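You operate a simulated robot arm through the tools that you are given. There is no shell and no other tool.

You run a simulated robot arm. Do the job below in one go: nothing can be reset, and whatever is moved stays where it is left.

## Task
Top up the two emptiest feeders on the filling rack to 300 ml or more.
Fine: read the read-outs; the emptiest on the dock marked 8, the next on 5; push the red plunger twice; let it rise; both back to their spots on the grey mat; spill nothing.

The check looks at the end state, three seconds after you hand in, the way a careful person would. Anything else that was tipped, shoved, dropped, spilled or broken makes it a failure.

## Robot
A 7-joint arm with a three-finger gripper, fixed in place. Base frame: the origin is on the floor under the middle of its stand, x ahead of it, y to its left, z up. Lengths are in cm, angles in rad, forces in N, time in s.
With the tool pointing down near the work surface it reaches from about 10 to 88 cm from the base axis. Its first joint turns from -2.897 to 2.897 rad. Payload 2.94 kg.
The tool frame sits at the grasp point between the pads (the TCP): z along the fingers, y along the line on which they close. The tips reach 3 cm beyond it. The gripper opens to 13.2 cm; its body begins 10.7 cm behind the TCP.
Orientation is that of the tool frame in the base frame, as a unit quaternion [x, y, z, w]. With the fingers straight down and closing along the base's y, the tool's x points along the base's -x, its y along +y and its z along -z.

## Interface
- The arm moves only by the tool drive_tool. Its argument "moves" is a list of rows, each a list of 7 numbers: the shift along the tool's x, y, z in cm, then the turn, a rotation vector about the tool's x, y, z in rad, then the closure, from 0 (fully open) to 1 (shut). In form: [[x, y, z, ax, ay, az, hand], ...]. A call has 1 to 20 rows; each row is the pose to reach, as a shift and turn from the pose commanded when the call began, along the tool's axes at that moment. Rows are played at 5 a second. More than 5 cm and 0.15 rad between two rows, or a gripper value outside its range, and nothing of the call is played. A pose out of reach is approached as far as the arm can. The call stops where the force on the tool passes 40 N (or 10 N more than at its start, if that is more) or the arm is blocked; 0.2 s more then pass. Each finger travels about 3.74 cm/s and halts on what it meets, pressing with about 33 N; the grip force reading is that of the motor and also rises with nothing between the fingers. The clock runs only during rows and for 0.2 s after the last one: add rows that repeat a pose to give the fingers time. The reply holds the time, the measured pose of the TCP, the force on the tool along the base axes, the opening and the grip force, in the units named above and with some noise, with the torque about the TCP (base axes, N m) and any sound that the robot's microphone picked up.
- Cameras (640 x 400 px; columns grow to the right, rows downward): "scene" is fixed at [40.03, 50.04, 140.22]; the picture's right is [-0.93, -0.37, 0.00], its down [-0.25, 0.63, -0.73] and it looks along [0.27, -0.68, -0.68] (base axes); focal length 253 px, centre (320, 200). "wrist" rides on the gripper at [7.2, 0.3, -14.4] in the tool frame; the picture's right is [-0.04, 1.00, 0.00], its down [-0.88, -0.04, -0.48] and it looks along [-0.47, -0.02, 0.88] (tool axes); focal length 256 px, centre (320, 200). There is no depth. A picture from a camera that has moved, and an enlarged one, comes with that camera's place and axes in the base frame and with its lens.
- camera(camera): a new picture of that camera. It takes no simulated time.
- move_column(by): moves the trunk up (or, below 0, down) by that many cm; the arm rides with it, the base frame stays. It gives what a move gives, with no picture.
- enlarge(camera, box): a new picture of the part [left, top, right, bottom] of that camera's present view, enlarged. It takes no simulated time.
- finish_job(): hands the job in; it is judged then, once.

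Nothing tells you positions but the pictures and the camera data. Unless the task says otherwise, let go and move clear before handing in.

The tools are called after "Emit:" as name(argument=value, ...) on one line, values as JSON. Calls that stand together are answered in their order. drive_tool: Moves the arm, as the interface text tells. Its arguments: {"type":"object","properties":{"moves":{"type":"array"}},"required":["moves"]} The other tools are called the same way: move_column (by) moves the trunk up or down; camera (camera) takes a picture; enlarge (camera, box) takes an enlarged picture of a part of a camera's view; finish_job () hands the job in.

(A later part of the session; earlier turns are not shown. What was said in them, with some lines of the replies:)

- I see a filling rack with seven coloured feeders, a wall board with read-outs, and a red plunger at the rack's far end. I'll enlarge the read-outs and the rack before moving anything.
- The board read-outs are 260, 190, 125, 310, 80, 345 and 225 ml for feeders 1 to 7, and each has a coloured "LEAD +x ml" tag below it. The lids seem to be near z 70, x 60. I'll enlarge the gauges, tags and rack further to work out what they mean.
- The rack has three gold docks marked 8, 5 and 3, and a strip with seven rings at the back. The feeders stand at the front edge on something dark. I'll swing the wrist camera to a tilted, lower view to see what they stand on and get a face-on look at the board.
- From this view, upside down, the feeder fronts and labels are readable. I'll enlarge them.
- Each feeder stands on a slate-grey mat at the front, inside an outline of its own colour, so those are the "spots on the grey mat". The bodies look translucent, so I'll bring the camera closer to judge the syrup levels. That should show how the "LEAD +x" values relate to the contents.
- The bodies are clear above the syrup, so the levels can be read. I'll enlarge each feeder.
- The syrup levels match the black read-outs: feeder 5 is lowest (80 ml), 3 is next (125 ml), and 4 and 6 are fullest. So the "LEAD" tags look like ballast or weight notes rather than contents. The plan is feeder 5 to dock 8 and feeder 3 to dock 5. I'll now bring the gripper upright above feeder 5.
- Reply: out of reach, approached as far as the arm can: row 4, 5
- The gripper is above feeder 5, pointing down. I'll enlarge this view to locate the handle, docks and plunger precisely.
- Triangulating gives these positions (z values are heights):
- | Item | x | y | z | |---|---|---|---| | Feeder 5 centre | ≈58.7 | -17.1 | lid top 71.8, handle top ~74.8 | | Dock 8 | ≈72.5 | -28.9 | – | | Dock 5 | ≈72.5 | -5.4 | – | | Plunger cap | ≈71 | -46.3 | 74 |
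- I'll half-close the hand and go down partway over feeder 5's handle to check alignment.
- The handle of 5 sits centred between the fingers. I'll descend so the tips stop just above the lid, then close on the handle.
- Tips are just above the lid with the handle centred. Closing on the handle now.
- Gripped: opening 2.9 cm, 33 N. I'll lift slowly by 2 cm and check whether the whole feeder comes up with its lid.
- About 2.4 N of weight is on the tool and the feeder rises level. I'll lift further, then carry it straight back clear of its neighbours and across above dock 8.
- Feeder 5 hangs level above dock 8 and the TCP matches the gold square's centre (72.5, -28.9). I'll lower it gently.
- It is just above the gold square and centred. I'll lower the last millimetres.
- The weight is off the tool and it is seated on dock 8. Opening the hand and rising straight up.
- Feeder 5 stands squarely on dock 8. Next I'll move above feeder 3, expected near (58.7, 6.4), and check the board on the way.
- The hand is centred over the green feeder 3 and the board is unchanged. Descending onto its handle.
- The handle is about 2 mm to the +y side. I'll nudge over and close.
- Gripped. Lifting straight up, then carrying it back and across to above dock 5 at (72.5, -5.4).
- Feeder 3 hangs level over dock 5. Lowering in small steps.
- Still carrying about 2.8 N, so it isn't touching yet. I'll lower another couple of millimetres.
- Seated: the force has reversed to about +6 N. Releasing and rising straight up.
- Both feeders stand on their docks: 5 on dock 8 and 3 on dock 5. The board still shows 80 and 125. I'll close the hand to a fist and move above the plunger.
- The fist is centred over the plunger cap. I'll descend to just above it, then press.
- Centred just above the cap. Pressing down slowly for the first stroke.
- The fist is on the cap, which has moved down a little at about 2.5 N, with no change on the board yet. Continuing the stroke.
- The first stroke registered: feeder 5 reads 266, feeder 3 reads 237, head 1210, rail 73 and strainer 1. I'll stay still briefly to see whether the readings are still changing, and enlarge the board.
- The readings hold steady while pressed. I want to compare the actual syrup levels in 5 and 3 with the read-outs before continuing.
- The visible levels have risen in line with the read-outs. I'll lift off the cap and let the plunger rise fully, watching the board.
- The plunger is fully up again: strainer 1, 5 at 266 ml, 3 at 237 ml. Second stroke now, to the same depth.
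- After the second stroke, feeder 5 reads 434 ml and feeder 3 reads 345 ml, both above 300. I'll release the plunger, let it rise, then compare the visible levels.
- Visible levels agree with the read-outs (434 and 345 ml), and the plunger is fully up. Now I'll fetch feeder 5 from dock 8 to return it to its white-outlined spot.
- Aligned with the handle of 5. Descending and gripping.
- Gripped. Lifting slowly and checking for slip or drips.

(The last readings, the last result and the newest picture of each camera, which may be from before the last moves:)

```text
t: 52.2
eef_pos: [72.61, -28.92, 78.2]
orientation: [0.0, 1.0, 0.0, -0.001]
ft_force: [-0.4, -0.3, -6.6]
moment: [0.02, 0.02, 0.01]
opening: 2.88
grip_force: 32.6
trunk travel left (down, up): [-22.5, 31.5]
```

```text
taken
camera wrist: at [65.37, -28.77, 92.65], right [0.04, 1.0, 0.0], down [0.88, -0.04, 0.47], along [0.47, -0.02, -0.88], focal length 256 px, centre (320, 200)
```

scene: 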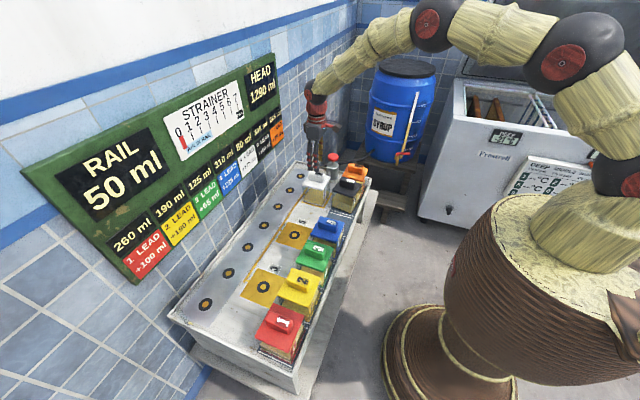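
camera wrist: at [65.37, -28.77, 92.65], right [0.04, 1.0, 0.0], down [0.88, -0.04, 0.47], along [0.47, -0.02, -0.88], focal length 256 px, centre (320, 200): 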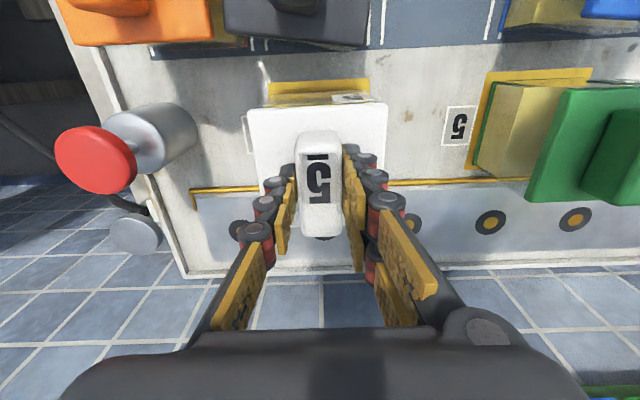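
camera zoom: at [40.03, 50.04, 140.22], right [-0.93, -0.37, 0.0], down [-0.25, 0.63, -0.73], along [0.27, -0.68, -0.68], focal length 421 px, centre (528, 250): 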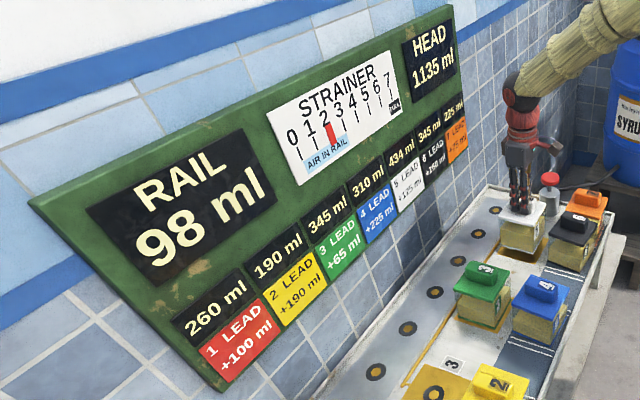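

Weight is now about 6.6 N, the read-out holds at 434 and there are no drips. I'll carry it back over its empty spot between feeders 4 and 6.

Emit:
drive_tool(moves=[[0, 0, -1.5, 0, 0, 0, 1], [0, 0, -3.5, 0, 0, 0, 1], [0.2, 1.8, -3.5, 0, 0, 0, 1], [0.6, 3.8, -3.5, 0, 0, 0, 1], [1.4, 5.8, -3.5, 0, 0, 0, 1], [2.4, 7.8, -3.5, 0, 0, 0, 1], [3.8, 9.6, -3.5, 0, 0, 0, 1], [5.4, 11, -3.5, 0, 0, 0, 1], [7, 11.85, -3.5, 0, 0, 0, 1], [9, 11.85, -3.5, 0, 0, 0, 1], [11, 11.85, -3.5, 0, 0, 0, 1], [12.8, 11.85, -3.5, 0, 0, 0, 1], [13.95, 11.85, -3.5, 0, 0, 0, 1], [13.95, 11.85, -3.5, 0, 0, 0, 1], [13.95, 11.85, -3.5, 0, 0, 0, 1]])

Emit:
camera(camera="wrist")

Emit:
enlarge(camera="scene", box=[290, 150, 400, 250])

Emit:
enlarge(camera="wrist", box=[220, 60, 420, 180])

```text
t: 55.4
eef_pos: [58.55, -17.12, 81.62]
orientation: [0.0, 1.0, 0.0, -0.001]
ft_force: [0.4, -0.9, -7.0]
moment: [0.04, 0.06, 0.04]
opening: 2.88
grip_force: 33.4
trunk travel left (down, up): [-22.5, 31.5]
```

```text
taken
camera wrist: at [51.31, -16.82, 96.14], right [0.04, 1.0, 0.0], down [0.88, -0.04, 0.48], along [0.47, -0.02, -0.88], focal length 256 px, centre (320, 200)
```

wrist: 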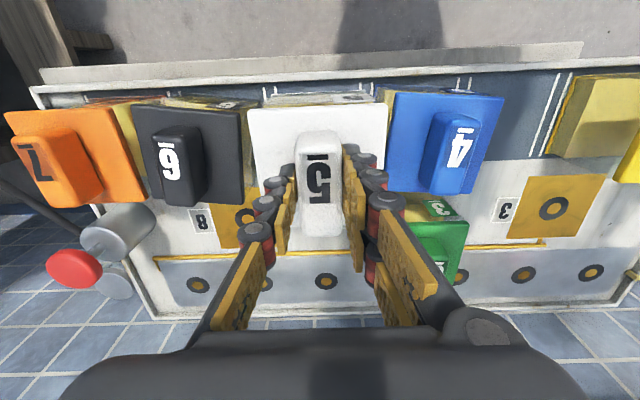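

```text
4.00 times, centred on (345, 200) of scene
camera zoom: at [40.03, 50.04, 140.22], right [-0.93, -0.37, 0.0], down [-0.25, 0.63, -0.73], along [0.27, -0.68, -0.68], focal length 1011 px, centre (220, 200)
```

zoom: 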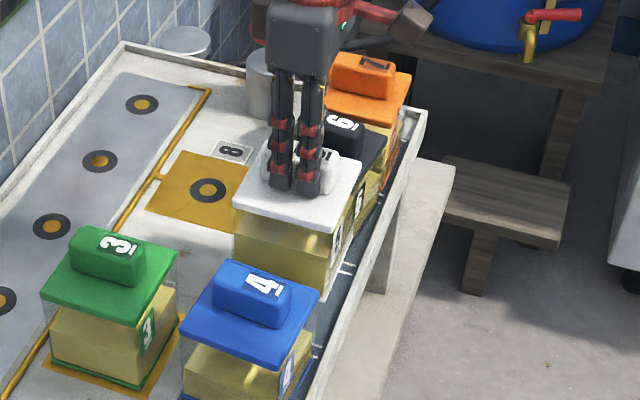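

```text
3.20 times, centred on (320, 120) of wrist
camera zoom: at [51.31, -16.82, 96.14], right [0.04, 1.0, 0.0], down [0.88, -0.04, 0.48], along [0.47, -0.02, -0.88], focal length 819 px, centre (320, 456)
```

zoom: 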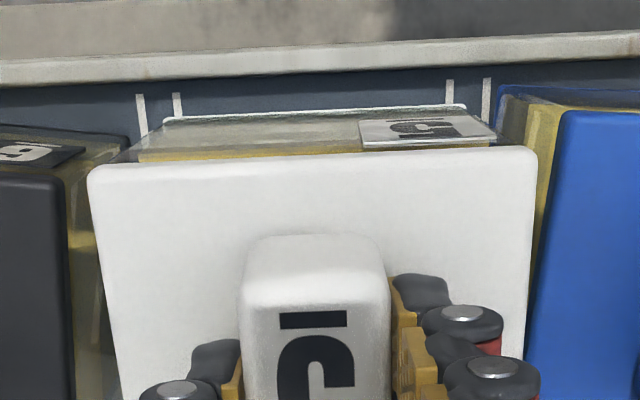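

It is centred between its white spot lines. Lowering to just above the mat, then in small steps.

Emit:
drive_tool(moves=[[0, 0, 1.5, 0, 0, 0, 1], [0, 0, 3, 0, 0, 0, 1], [0, 0, 4, 0, 0, 0, 1], [0, 0, 4.8, 0, 0, 0, 1], [0, 0, 5.3, 0, 0, 0, 1], [0, 0, 5.5, 0, 0, 0, 1], [0, 0, 5.5, 0, 0, 0, 1]])

Emit:
enlarge(camera="wrist", box=[220, 60, 420, 180])

Emit:
enlarge(camera="scene", box=[290, 150, 400, 250])

```text
t: 57.0
eef_pos: [58.66, -17.25, 76.26]
orientation: [0.0, 1.0, 0.0, 0.0]
ft_force: [-0.2, 0.3, -7.1]
moment: [-0.01, 0.06, -0.01]
opening: 2.87
grip_force: 33.2
trunk travel left (down, up): [-22.5, 31.5]
```

```text
3.20 times, centred on (320, 120) of wrist
camera zoom: at [51.41, -16.97, 90.72], right [0.04, 1.0, 0.0], down [0.88, -0.04, 0.47], along [0.47, -0.02, -0.88], focal length 819 px, centre (320, 456)
```

zoom: 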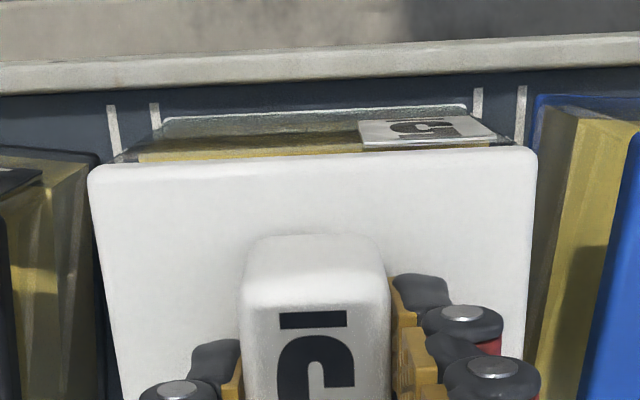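

```text
4.00 times, centred on (345, 200) of scene
camera zoom: at [40.03, 50.04, 140.22], right [-0.93, -0.37, 0.0], down [-0.25, 0.63, -0.73], along [0.27, -0.68, -0.68], focal length 1011 px, centre (220, 200)
```

zoom: 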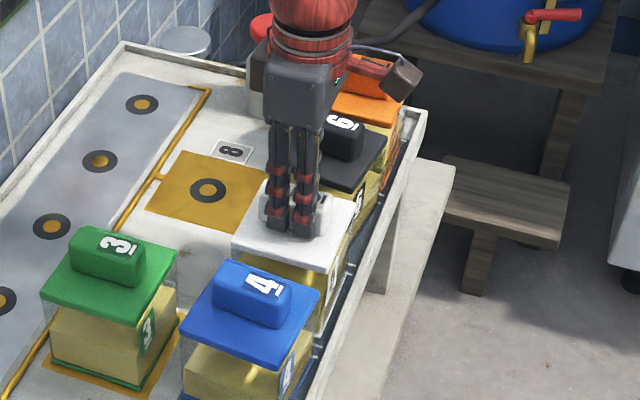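

Emit:
drive_tool(moves=[[0, 0, 0.2, 0, 0, 0, 1], [0, 0, 0.4, 0, 0, 0, 1], [0, 0, 0.55, 0, 0, 0, 1], [0, 0, 0.55, 0, 0, 0, 1]])

```text
t: 58.0
eef_pos: [58.61, -17.27, 75.66]
orientation: [-0.001, 1.0, 0.0, 0.0]
ft_force: [-1.2, 0.2, -6.3]
moment: [-0.05, 0.03, -0.06]
opening: 2.83
grip_force: 33.0
trunk travel left (down, up): [-22.5, 31.5]
```

Most of the weight is still on the hand. I'll lower a couple more millimetres until the force shows it has seated.

Emit:
drive_tool(moves=[[0, 0, 0.08, 0, 0, 0, 1], [0, 0, 0.15, 0, 0, 0, 1], [0, 0, 0.15, 0, 0, 0, 1]])

```text
t: 58.8
eef_pos: [58.82, -17.24, 75.66]
orientation: [0.0, 1.0, 0.001, 0.0]
ft_force: [-4.3, 2.1, 14.4]
moment: [0.06, 1.01, 0.02]
opening: 2.85
grip_force: 33.4
trunk travel left (down, up): [-22.5, 31.5]
```

Seated firmly, pressing slightly. I'll ease off, open and rise.

Emit:
drive_tool(moves=[[0, 0, -0.1, 0, 0, 0, 1], [0, 0, -0.12, 0, 0, 0, 1], [0, 0, -0.12, 0, 0, 0, 0.75], [0, 0, -0.12, 0, 0, 0, 0.6], [0, 0, -0.12, 0, 0, 0, 0.5], [0, 0, -0.12, 0, 0, 0, 0.5], [0, 0, -0.6, 0, 0, 0, 0.5], [0, 0, -2, 0, 0, 0, 0.5], [0, 0, -4, 0, 0, 0, 0.5], [0, 0, -7, 0, 0, 0, 0.5], [0, 0, -10, 0, 0, 0, 0.5], [0, 0, -10, 0, 0, 0, 0.5]])

Emit:
camera(camera="wrist")

Emit:
enlarge(camera="scene", box=[290, 150, 400, 250])

Emit:
enlarge(camera="scene", box=[90, 50, 300, 290])

```text
t: 61.4
eef_pos: [58.65, -17.12, 85.54]
orientation: [0.0, 1.0, -0.001, 0.0]
ft_force: [0.4, -0.6, 0.6]
moment: [0.01, 0.02, 0.0]
opening: 6.6
grip_force: 0.1
trunk travel left (down, up): [-22.5, 31.5]
```

```text
taken
camera wrist: at [51.33, -16.81, 100.08], right [0.04, 1.0, 0.0], down [0.88, -0.04, 0.47], along [0.47, -0.02, -0.88], focal length 256 px, centre (320, 200)
```

wrist: 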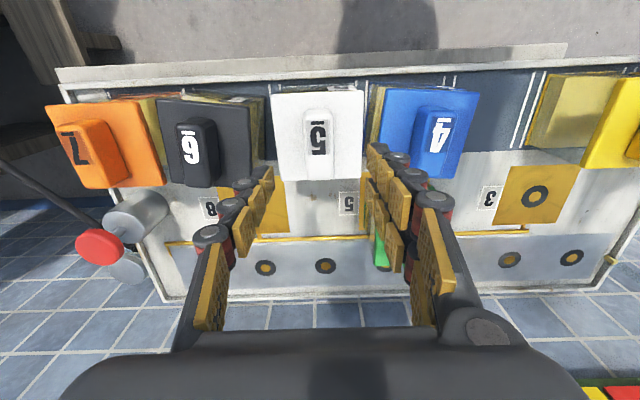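

```text
4.00 times, centred on (345, 200) of scene
camera zoom: at [40.03, 50.04, 140.22], right [-0.93, -0.37, 0.0], down [-0.25, 0.63, -0.73], along [0.27, -0.68, -0.68], focal length 1011 px, centre (220, 200)
```

zoom: 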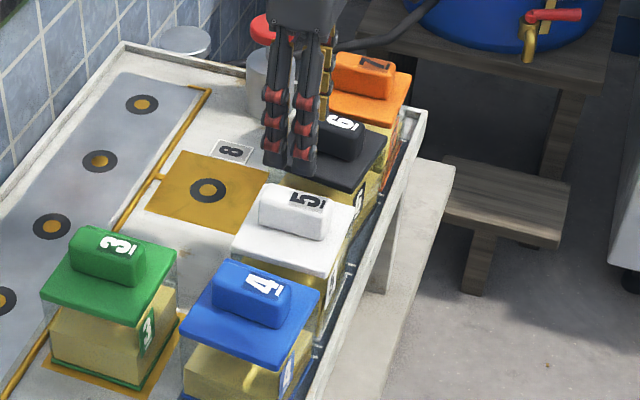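

```text
1.67 times, centred on (195, 170) of scene
camera zoom: at [40.03, 50.04, 140.22], right [-0.93, -0.37, 0.0], down [-0.25, 0.63, -0.73], along [0.27, -0.68, -0.68], focal length 421 px, centre (528, 250)
```

zoom: 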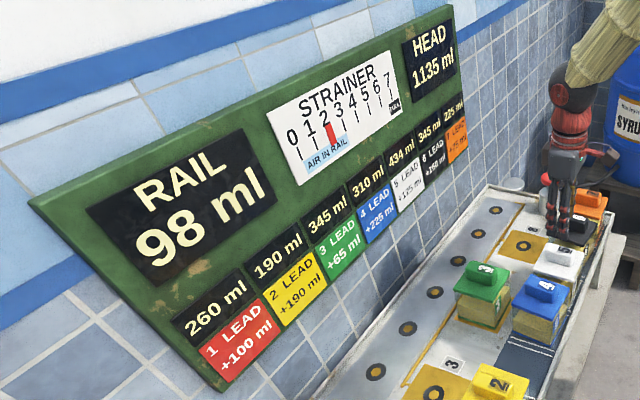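

Feeder 5 is back in its spot at 434 ml. Now to feeder 3 on dock 5.

Emit:
drive_tool(moves=[[-3, 2.5, 0, 0, 0, 0, 0.5], [-6, 5, 0, 0, 0, 0, 0.5], [-9, 7.5, 0, 0, 0, 0, 0.5], [-12, 10, 0, 0, 0, 0, 0.5], [-13.9, 11.75, 1, 0, 0, 0, 0.5], [-13.9, 11.75, 3.5, 0, 0, 0, 0.5], [-13.9, 11.75, 3.5, 0, 0, 0, 0.5]])

Emit:
camera(camera="wrist")

```text
t: 63.0
eef_pos: [72.82, -5.34, 82.16]
orientation: [0.0, 1.0, 0.0, 0.001]
ft_force: [-0.6, 0.5, -0.7]
moment: [-0.03, 0.01, 0.0]
opening: 6.62
grip_force: 0.0
trunk travel left (down, up): [-22.5, 31.5]
```

```text
taken
camera wrist: at [65.48, -5.11, 96.57], right [0.04, 1.0, 0.0], down [0.88, -0.04, 0.48], along [0.48, -0.02, -0.88], focal length 256 px, centre (320, 200)
```

wrist: 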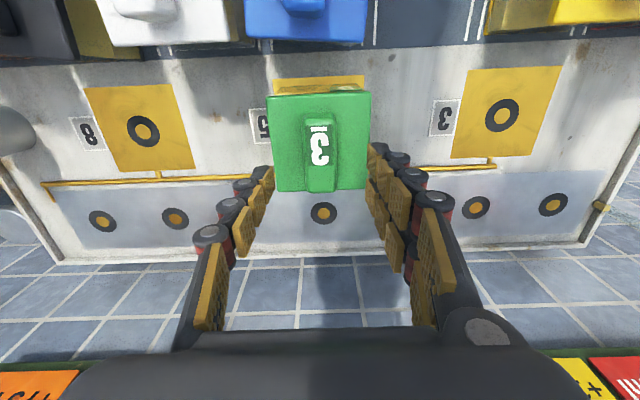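

Feeder 3's handle is centred. A tiny x correction, then descend and grip.

Emit:
drive_tool(moves=[[0.15, 0, 2, 0, 0, 0, 0.5], [0.15, 0, 4, 0, 0, 0, 0.5], [0.15, 0, 5.5, 0, 0, 0, 0.5], [0.15, 0, 6.4, 0, 0, 0, 0.5], [0.15, 0, 6.4, 0, 0, 0, 0.5], [0.15, 0, 6.4, 0, 0, 0, 0.7], [0.15, 0, 6.4, 0, 0, 0, 0.85], [0.15, 0, 6.4, 0, 0, 0, 1], [0.15, 0, 6.4, 0, 0, 0, 1], [0.15, 0, 6.4, 0, 0, 0, 1], [0.15, 0, 6.4, 0, 0, 0, 1]])

Emit:
camera(camera="wrist")

```text
t: 65.4
eef_pos: [72.56, -5.39, 75.68]
orientation: [-0.001, 1.0, 0.0, -0.001]
ft_force: [-0.4, 1.3, 0.4]
moment: [0.05, -0.01, 0.0]
opening: 2.85
grip_force: 33.3
trunk travel left (down, up): [-22.5, 31.5]
```

```text
taken
camera wrist: at [65.25, -5.15, 90.12], right [0.04, 1.0, 0.0], down [0.88, -0.04, 0.48], along [0.47, -0.02, -0.88], focal length 256 px, centre (320, 200)
```

wrist: 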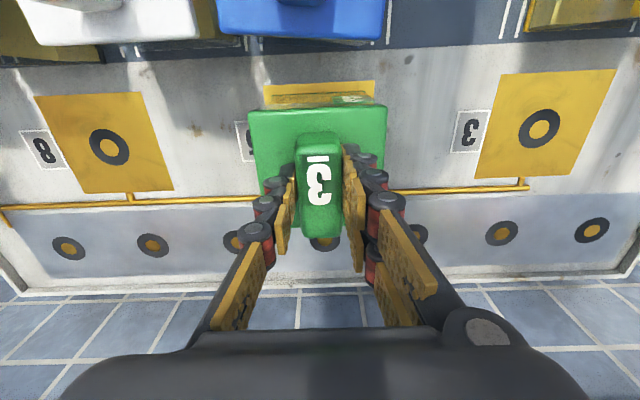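

Gripped. Lifting and carrying feeder 3 back above its spot between 2 and 4.

Emit:
drive_tool(moves=[[0, 0, -0.3, 0, 0, 0, 1], [0, 0, -0.8, 0, 0, 0, 1], [0, 0, -1.6, 0, 0, 0, 1], [0, 0, -2.8, 0, 0, 0, 1], [0, 0, -4.2, 0, 0, 0, 1], [0, 0, -6, 0, 0, 0, 1], [0.2, 1.8, -6, 0, 0, 0, 1], [0.6, 3.8, -6, 0, 0, 0, 1], [1.4, 5.8, -6, 0, 0, 0, 1], [2.4, 7.8, -6, 0, 0, 0, 1], [3.8, 9.6, -6, 0, 0, 0, 1], [5.4, 11, -6, 0, 0, 0, 1], [7, 11.8, -6, 0, 0, 0, 1], [9, 11.8, -6, 0, 0, 0, 1], [11, 11.8, -6, 0, 0, 0, 1], [12.8, 11.8, -6, 0, 0, 0, 1], [13.92, 11.8, -6, 0, 0, 0, 1], [13.92, 11.8, -6, 0, 0, 0, 1], [13.92, 11.8, -6, 0, 0, 0, 1]])

Emit:
camera(camera="wrist")

Emit:
enlarge(camera="wrist", box=[220, 60, 420, 180])

Emit:
enlarge(camera="scene", box=[240, 170, 380, 300])

```text
t: 69.4
eef_pos: [58.49, 6.4, 81.79]
orientation: [0.0, 1.0, 0.0, 0.0]
ft_force: [-0.9, 0.1, -5.1]
moment: [0.02, 0.0, -0.01]
opening: 2.85
grip_force: 33.3
trunk travel left (down, up): [-22.5, 31.5]
```

```text
taken
camera wrist: at [51.19, 6.71, 96.23], right [0.04, 1.0, 0.0], down [0.88, -0.04, 0.48], along [0.47, -0.02, -0.88], focal length 256 px, centre (320, 200)
```

wrist: 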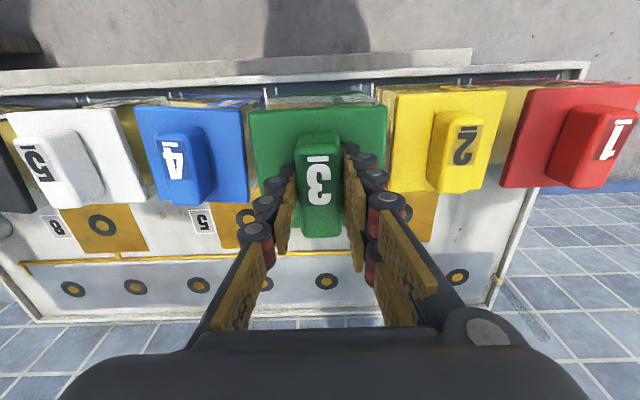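

```text
3.20 times, centred on (320, 120) of wrist
camera zoom: at [51.19, 6.71, 96.23], right [0.04, 1.0, 0.0], down [0.88, -0.04, 0.48], along [0.47, -0.02, -0.88], focal length 819 px, centre (320, 456)
```

zoom: 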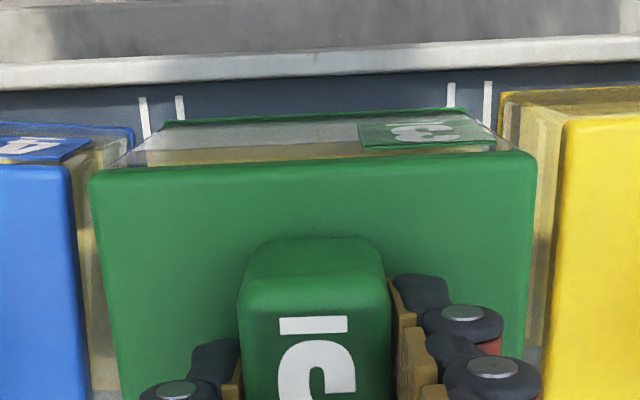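

```text
3.08 times, centred on (310, 235) of scene
camera zoom: at [40.03, 50.04, 140.22], right [-0.93, -0.37, 0.0], down [-0.25, 0.63, -0.73], along [0.27, -0.68, -0.68], focal length 778 px, centre (351, 92)
```

zoom: 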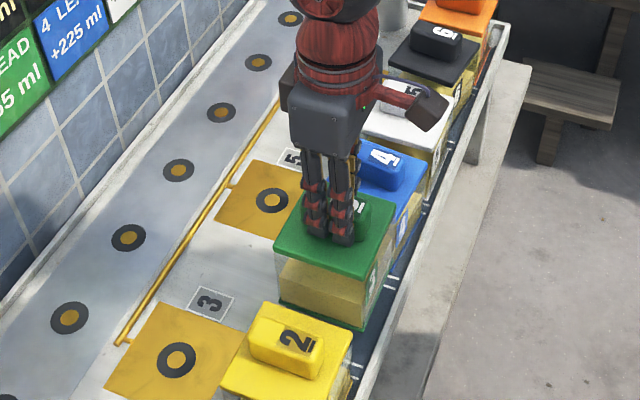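

Centred between its spot lines. Lowering.

Emit:
drive_tool(moves=[[-0.05, 0, 1.5, 0, 0, 0, 1], [-0.05, 0, 3, 0, 0, 0, 1], [-0.05, 0, 4, 0, 0, 0, 1], [-0.05, 0, 4.8, 0, 0, 0, 1], [-0.05, 0, 5.3, 0, 0, 0, 1], [-0.05, 0, 5.6, 0, 0, 0, 1], [-0.05, 0, 5.8, 0, 0, 0, 1], [-0.05, 0, 5.9, 0, 0, 0, 1], [-0.05, 0, 5.9, 0, 0, 0, 1]])

Emit:
enlarge(camera="wrist", box=[220, 60, 420, 180])

```text
t: 71.4
eef_pos: [58.69, 6.45, 75.75]
orientation: [0.0, 1.0, 0.0, -0.001]
ft_force: [-0.4, 0.0, -5.8]
moment: [0.0, 0.02, -0.03]
opening: 2.86
grip_force: 32.9
trunk travel left (down, up): [-22.5, 31.5]
```

```text
3.20 times, centred on (320, 120) of wrist
camera zoom: at [51.28, 6.66, 90.21], right [0.04, 1.0, 0.0], down [0.88, -0.04, 0.47], along [0.47, -0.02, -0.88], focal length 819 px, centre (320, 456)
```

zoom: 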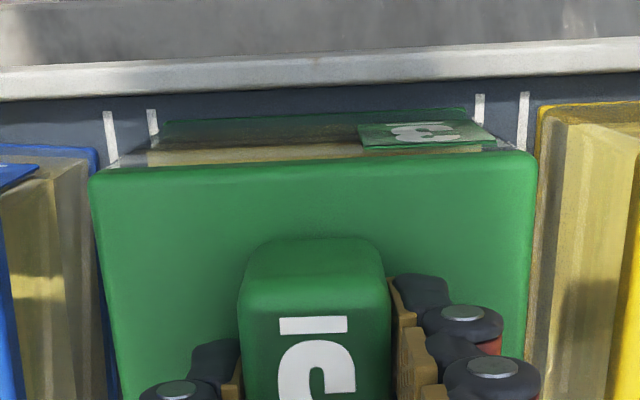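

Emit:
drive_tool(moves=[[0, 0, 0.08, 0, 0, 0, 1], [0, 0, 0.14, 0, 0, 0, 1], [0, 0, 0.14, 0, 0, 0, 1]])

```text
t: 72.2
eef_pos: [58.43, 6.41, 75.69]
orientation: [0.0, 1.0, -0.001, 0.0]
ft_force: [-1.5, 0.6, -0.9]
moment: [-0.1, 0.17, -0.03]
opening: 2.83
grip_force: 32.6
trunk travel left (down, up): [-22.5, 31.5]
```

Nearly all the weight is on the mat. One last small step, then open and rise.

Emit:
drive_tool(moves=[[0, 0, 0.05, 0, 0, 0, 1], [0, 0, 0.05, 0, 0, 0, 1], [0, 0, 0, 0, 0, 0, 0.75], [0, 0, 0, 0, 0, 0, 0.6], [0, 0, 0, 0, 0, 0, 0.5], [0, 0, 0, 0, 0, 0, 0.5], [0, 0, -0.6, 0, 0, 0, 0.5], [0, 0, -2, 0, 0, 0, 0.5], [0, 0, -4, 0, 0, 0, 0.5], [0, 0, -7, 0, 0, 0, 0.5], [0, 0, -10, 0, 0, 0, 0.5], [0, 0, -13, 0, 0, 0, 0.5], [0, 0, -13, 0, 0, 0, 0.5]])

Emit:
camera(camera="wrist")

Emit:
camera(camera="scene")

Emit:
enlarge(camera="scene", box=[90, 50, 300, 290])

Emit:
enlarge(camera="scene", box=[160, 150, 390, 390])

```text
t: 75.0
eef_pos: [58.55, 6.15, 88.68]
orientation: [0.0, 1.0, 0.0, 0.0]
ft_force: [-0.8, -0.2, 0.5]
moment: [0.03, -0.03, -0.03]
opening: 6.61
grip_force: 0.0
trunk travel left (down, up): [-22.5, 31.5]
```

```text
taken
camera wrist: at [51.24, 6.59, 103.1], right [0.04, 1.0, 0.0], down [0.88, -0.04, 0.48], along [0.47, -0.02, -0.88], focal length 256 px, centre (320, 200)
```

wrist: 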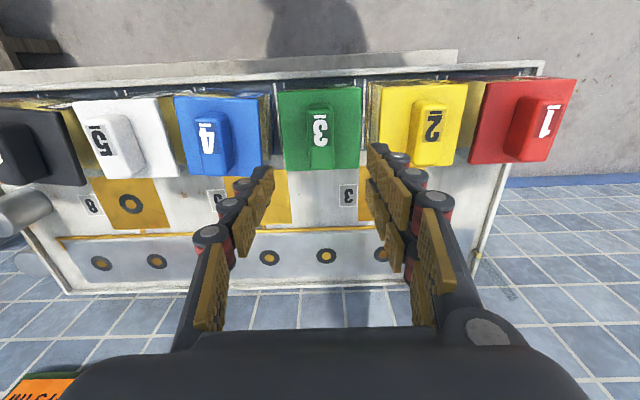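

```text
taken
```

scene: 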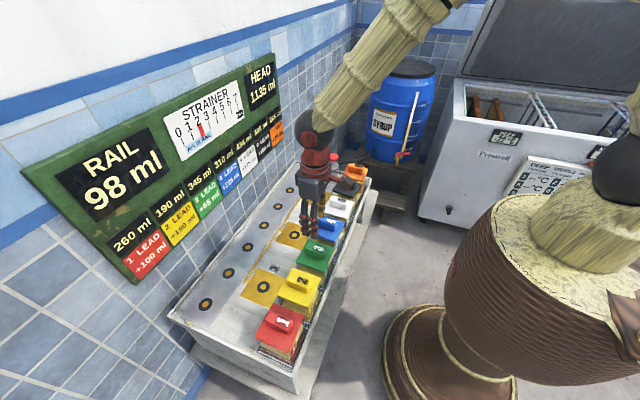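

```text
1.67 times, centred on (195, 170) of scene
camera zoom: at [40.03, 50.04, 140.22], right [-0.93, -0.37, 0.0], down [-0.25, 0.63, -0.73], along [0.27, -0.68, -0.68], focal length 421 px, centre (528, 250)
```

zoom: 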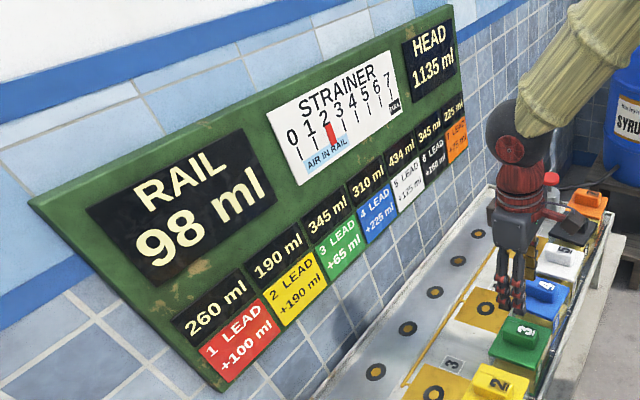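

```text
1.67 times, centred on (275, 270) of scene
camera zoom: at [40.03, 50.04, 140.22], right [-0.93, -0.37, 0.0], down [-0.25, 0.63, -0.73], along [0.27, -0.68, -0.68], focal length 421 px, centre (395, 83)
```

zoom: 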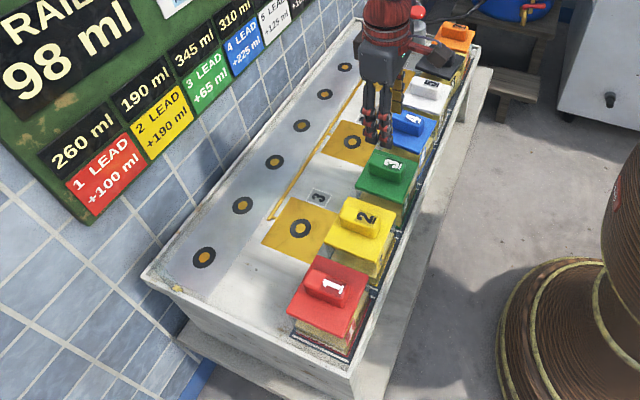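

Both feeders are back and the board reads 345 for feeder 3 and 434 for feeder 5. I'll raise the arm clear and take a last look at everything.

Emit:
drive_tool(moves=[[0.5, 0, -3, 0, 0, 0, 0.3], [1.5, -1, -6, 0, 0, 0, 0.1], [3, -4, -9, 0, 0, 0, 0], [4.5, -7, -11, 0, 0, 0, 0], [6, -10.5, -13, 0, 0, 0, 0], [7.5, -14, -15, 0, 0, 0, 0], [9, -18, -16, 0, 0, 0, 0], [10.5, -22, -16, 0, 0, 0, 0], [11, -26, -16, 0, 0, 0, 0], [11, -26, -16, 0, 0, 0, 0], [11, -26, -16, 0, 0, 0, 0]])

Emit:
camera(camera="wrist")

Emit:
camera(camera="scene")

Emit:
enlarge(camera="wrist", box=[180, 60, 500, 270])

Emit:
enlarge(camera="scene", box=[250, 140, 390, 300])

```text
t: 77.4
eef_pos: [47.73, -19.63, 104.47]
orientation: [-0.001, 1.0, 0.0, 0.0]
ft_force: [-0.7, -1.3, -1.0]
moment: [-0.02, 0.02, 0.0]
opening: 13.17
grip_force: 0.1
trunk travel left (down, up): [-22.5, 31.5]
```

```text
taken
camera wrist: at [40.35, -19.34, 119.03], right [0.04, 1.0, 0.0], down [0.88, -0.04, 0.48], along [0.47, -0.02, -0.88], focal length 256 px, centre (320, 200)
```

wrist: 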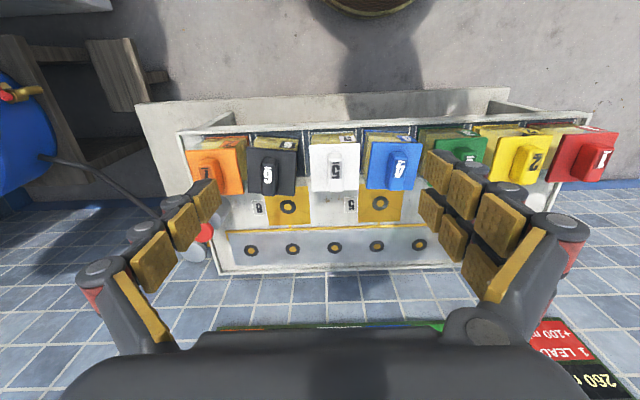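

```text
taken
```

scene: 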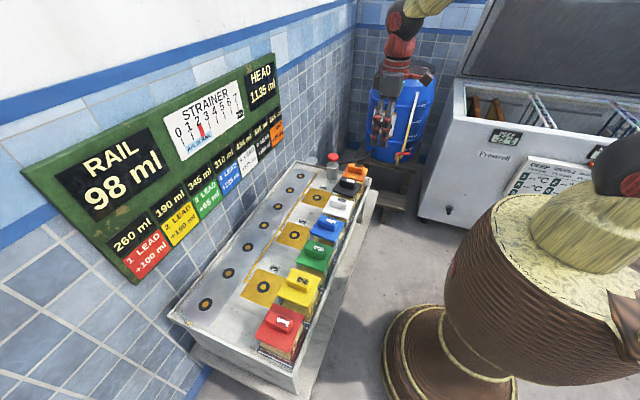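

```text
1.90 times, centred on (340, 165) of wrist
camera zoom: at [40.35, -19.34, 119.03], right [0.04, 1.0, 0.0], down [0.88, -0.04, 0.48], along [0.47, -0.02, -0.88], focal length 488 px, centre (282, 267)
```

zoom: 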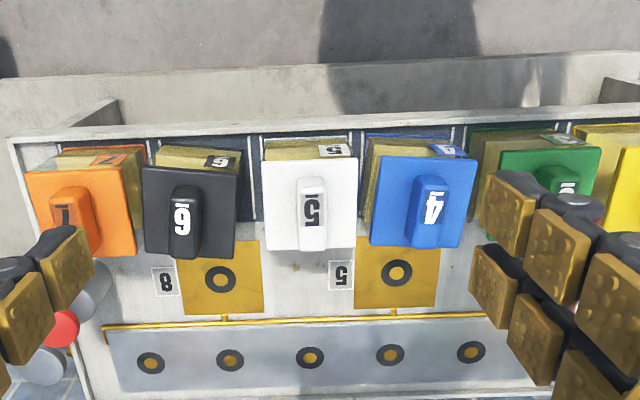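

```text
2.50 times, centred on (320, 220) of scene
camera zoom: at [40.03, 50.04, 140.22], right [-0.93, -0.37, 0.0], down [-0.25, 0.63, -0.73], along [0.27, -0.68, -0.68], focal length 632 px, centre (320, 150)
```

zoom: 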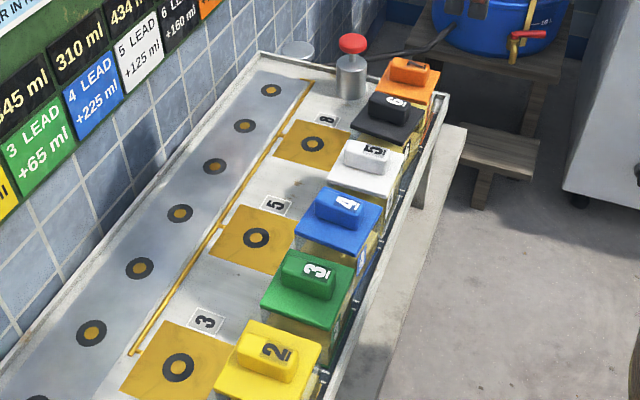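

Everything is in place:
- **Feeders:** all seven stand in line on the grey mat. Feeder 3 reads 345 ml and feeder 5 reads 434 ml.
- **Rack:** the docks are empty and dry, and the plunger is up.
- **Arm:** the hand is open and well clear.

Handing in.

Emit:
finish_job()

```text
The job is handed in.
```

I topped up the two emptiest feeders: feeder 5 now reads 434 ml and feeder 3 reads 345 ml. Both are back on their spots on the grey mat. The job is handed in, but no verdict came back.

- **Which feeders:** the read-outs showed feeder 5 at 80 ml and feeder 3 at 125 ml, and the visible syrup levels agreed. Feeder 5 went on the dock marked 8 and feeder 3 on the dock marked 5.
- **Filling:** I pushed the red plunger twice and let it rise fully each time. The first push brought feeders 5 and 3 to 266 and 237 ml.
- **End state:** I saw no spills, and the other five feeders look undisturbed, with their read-outs unchanged. The hand is open and clear of the rack.

I never learned what the "LEAD +x ml" tags on the board mean, and treated them as not affecting the contents. After the two pushes the strainer gauge stood at 2, inside its "AIR IN RAIL" band. I left it there because the job didn't mention it.
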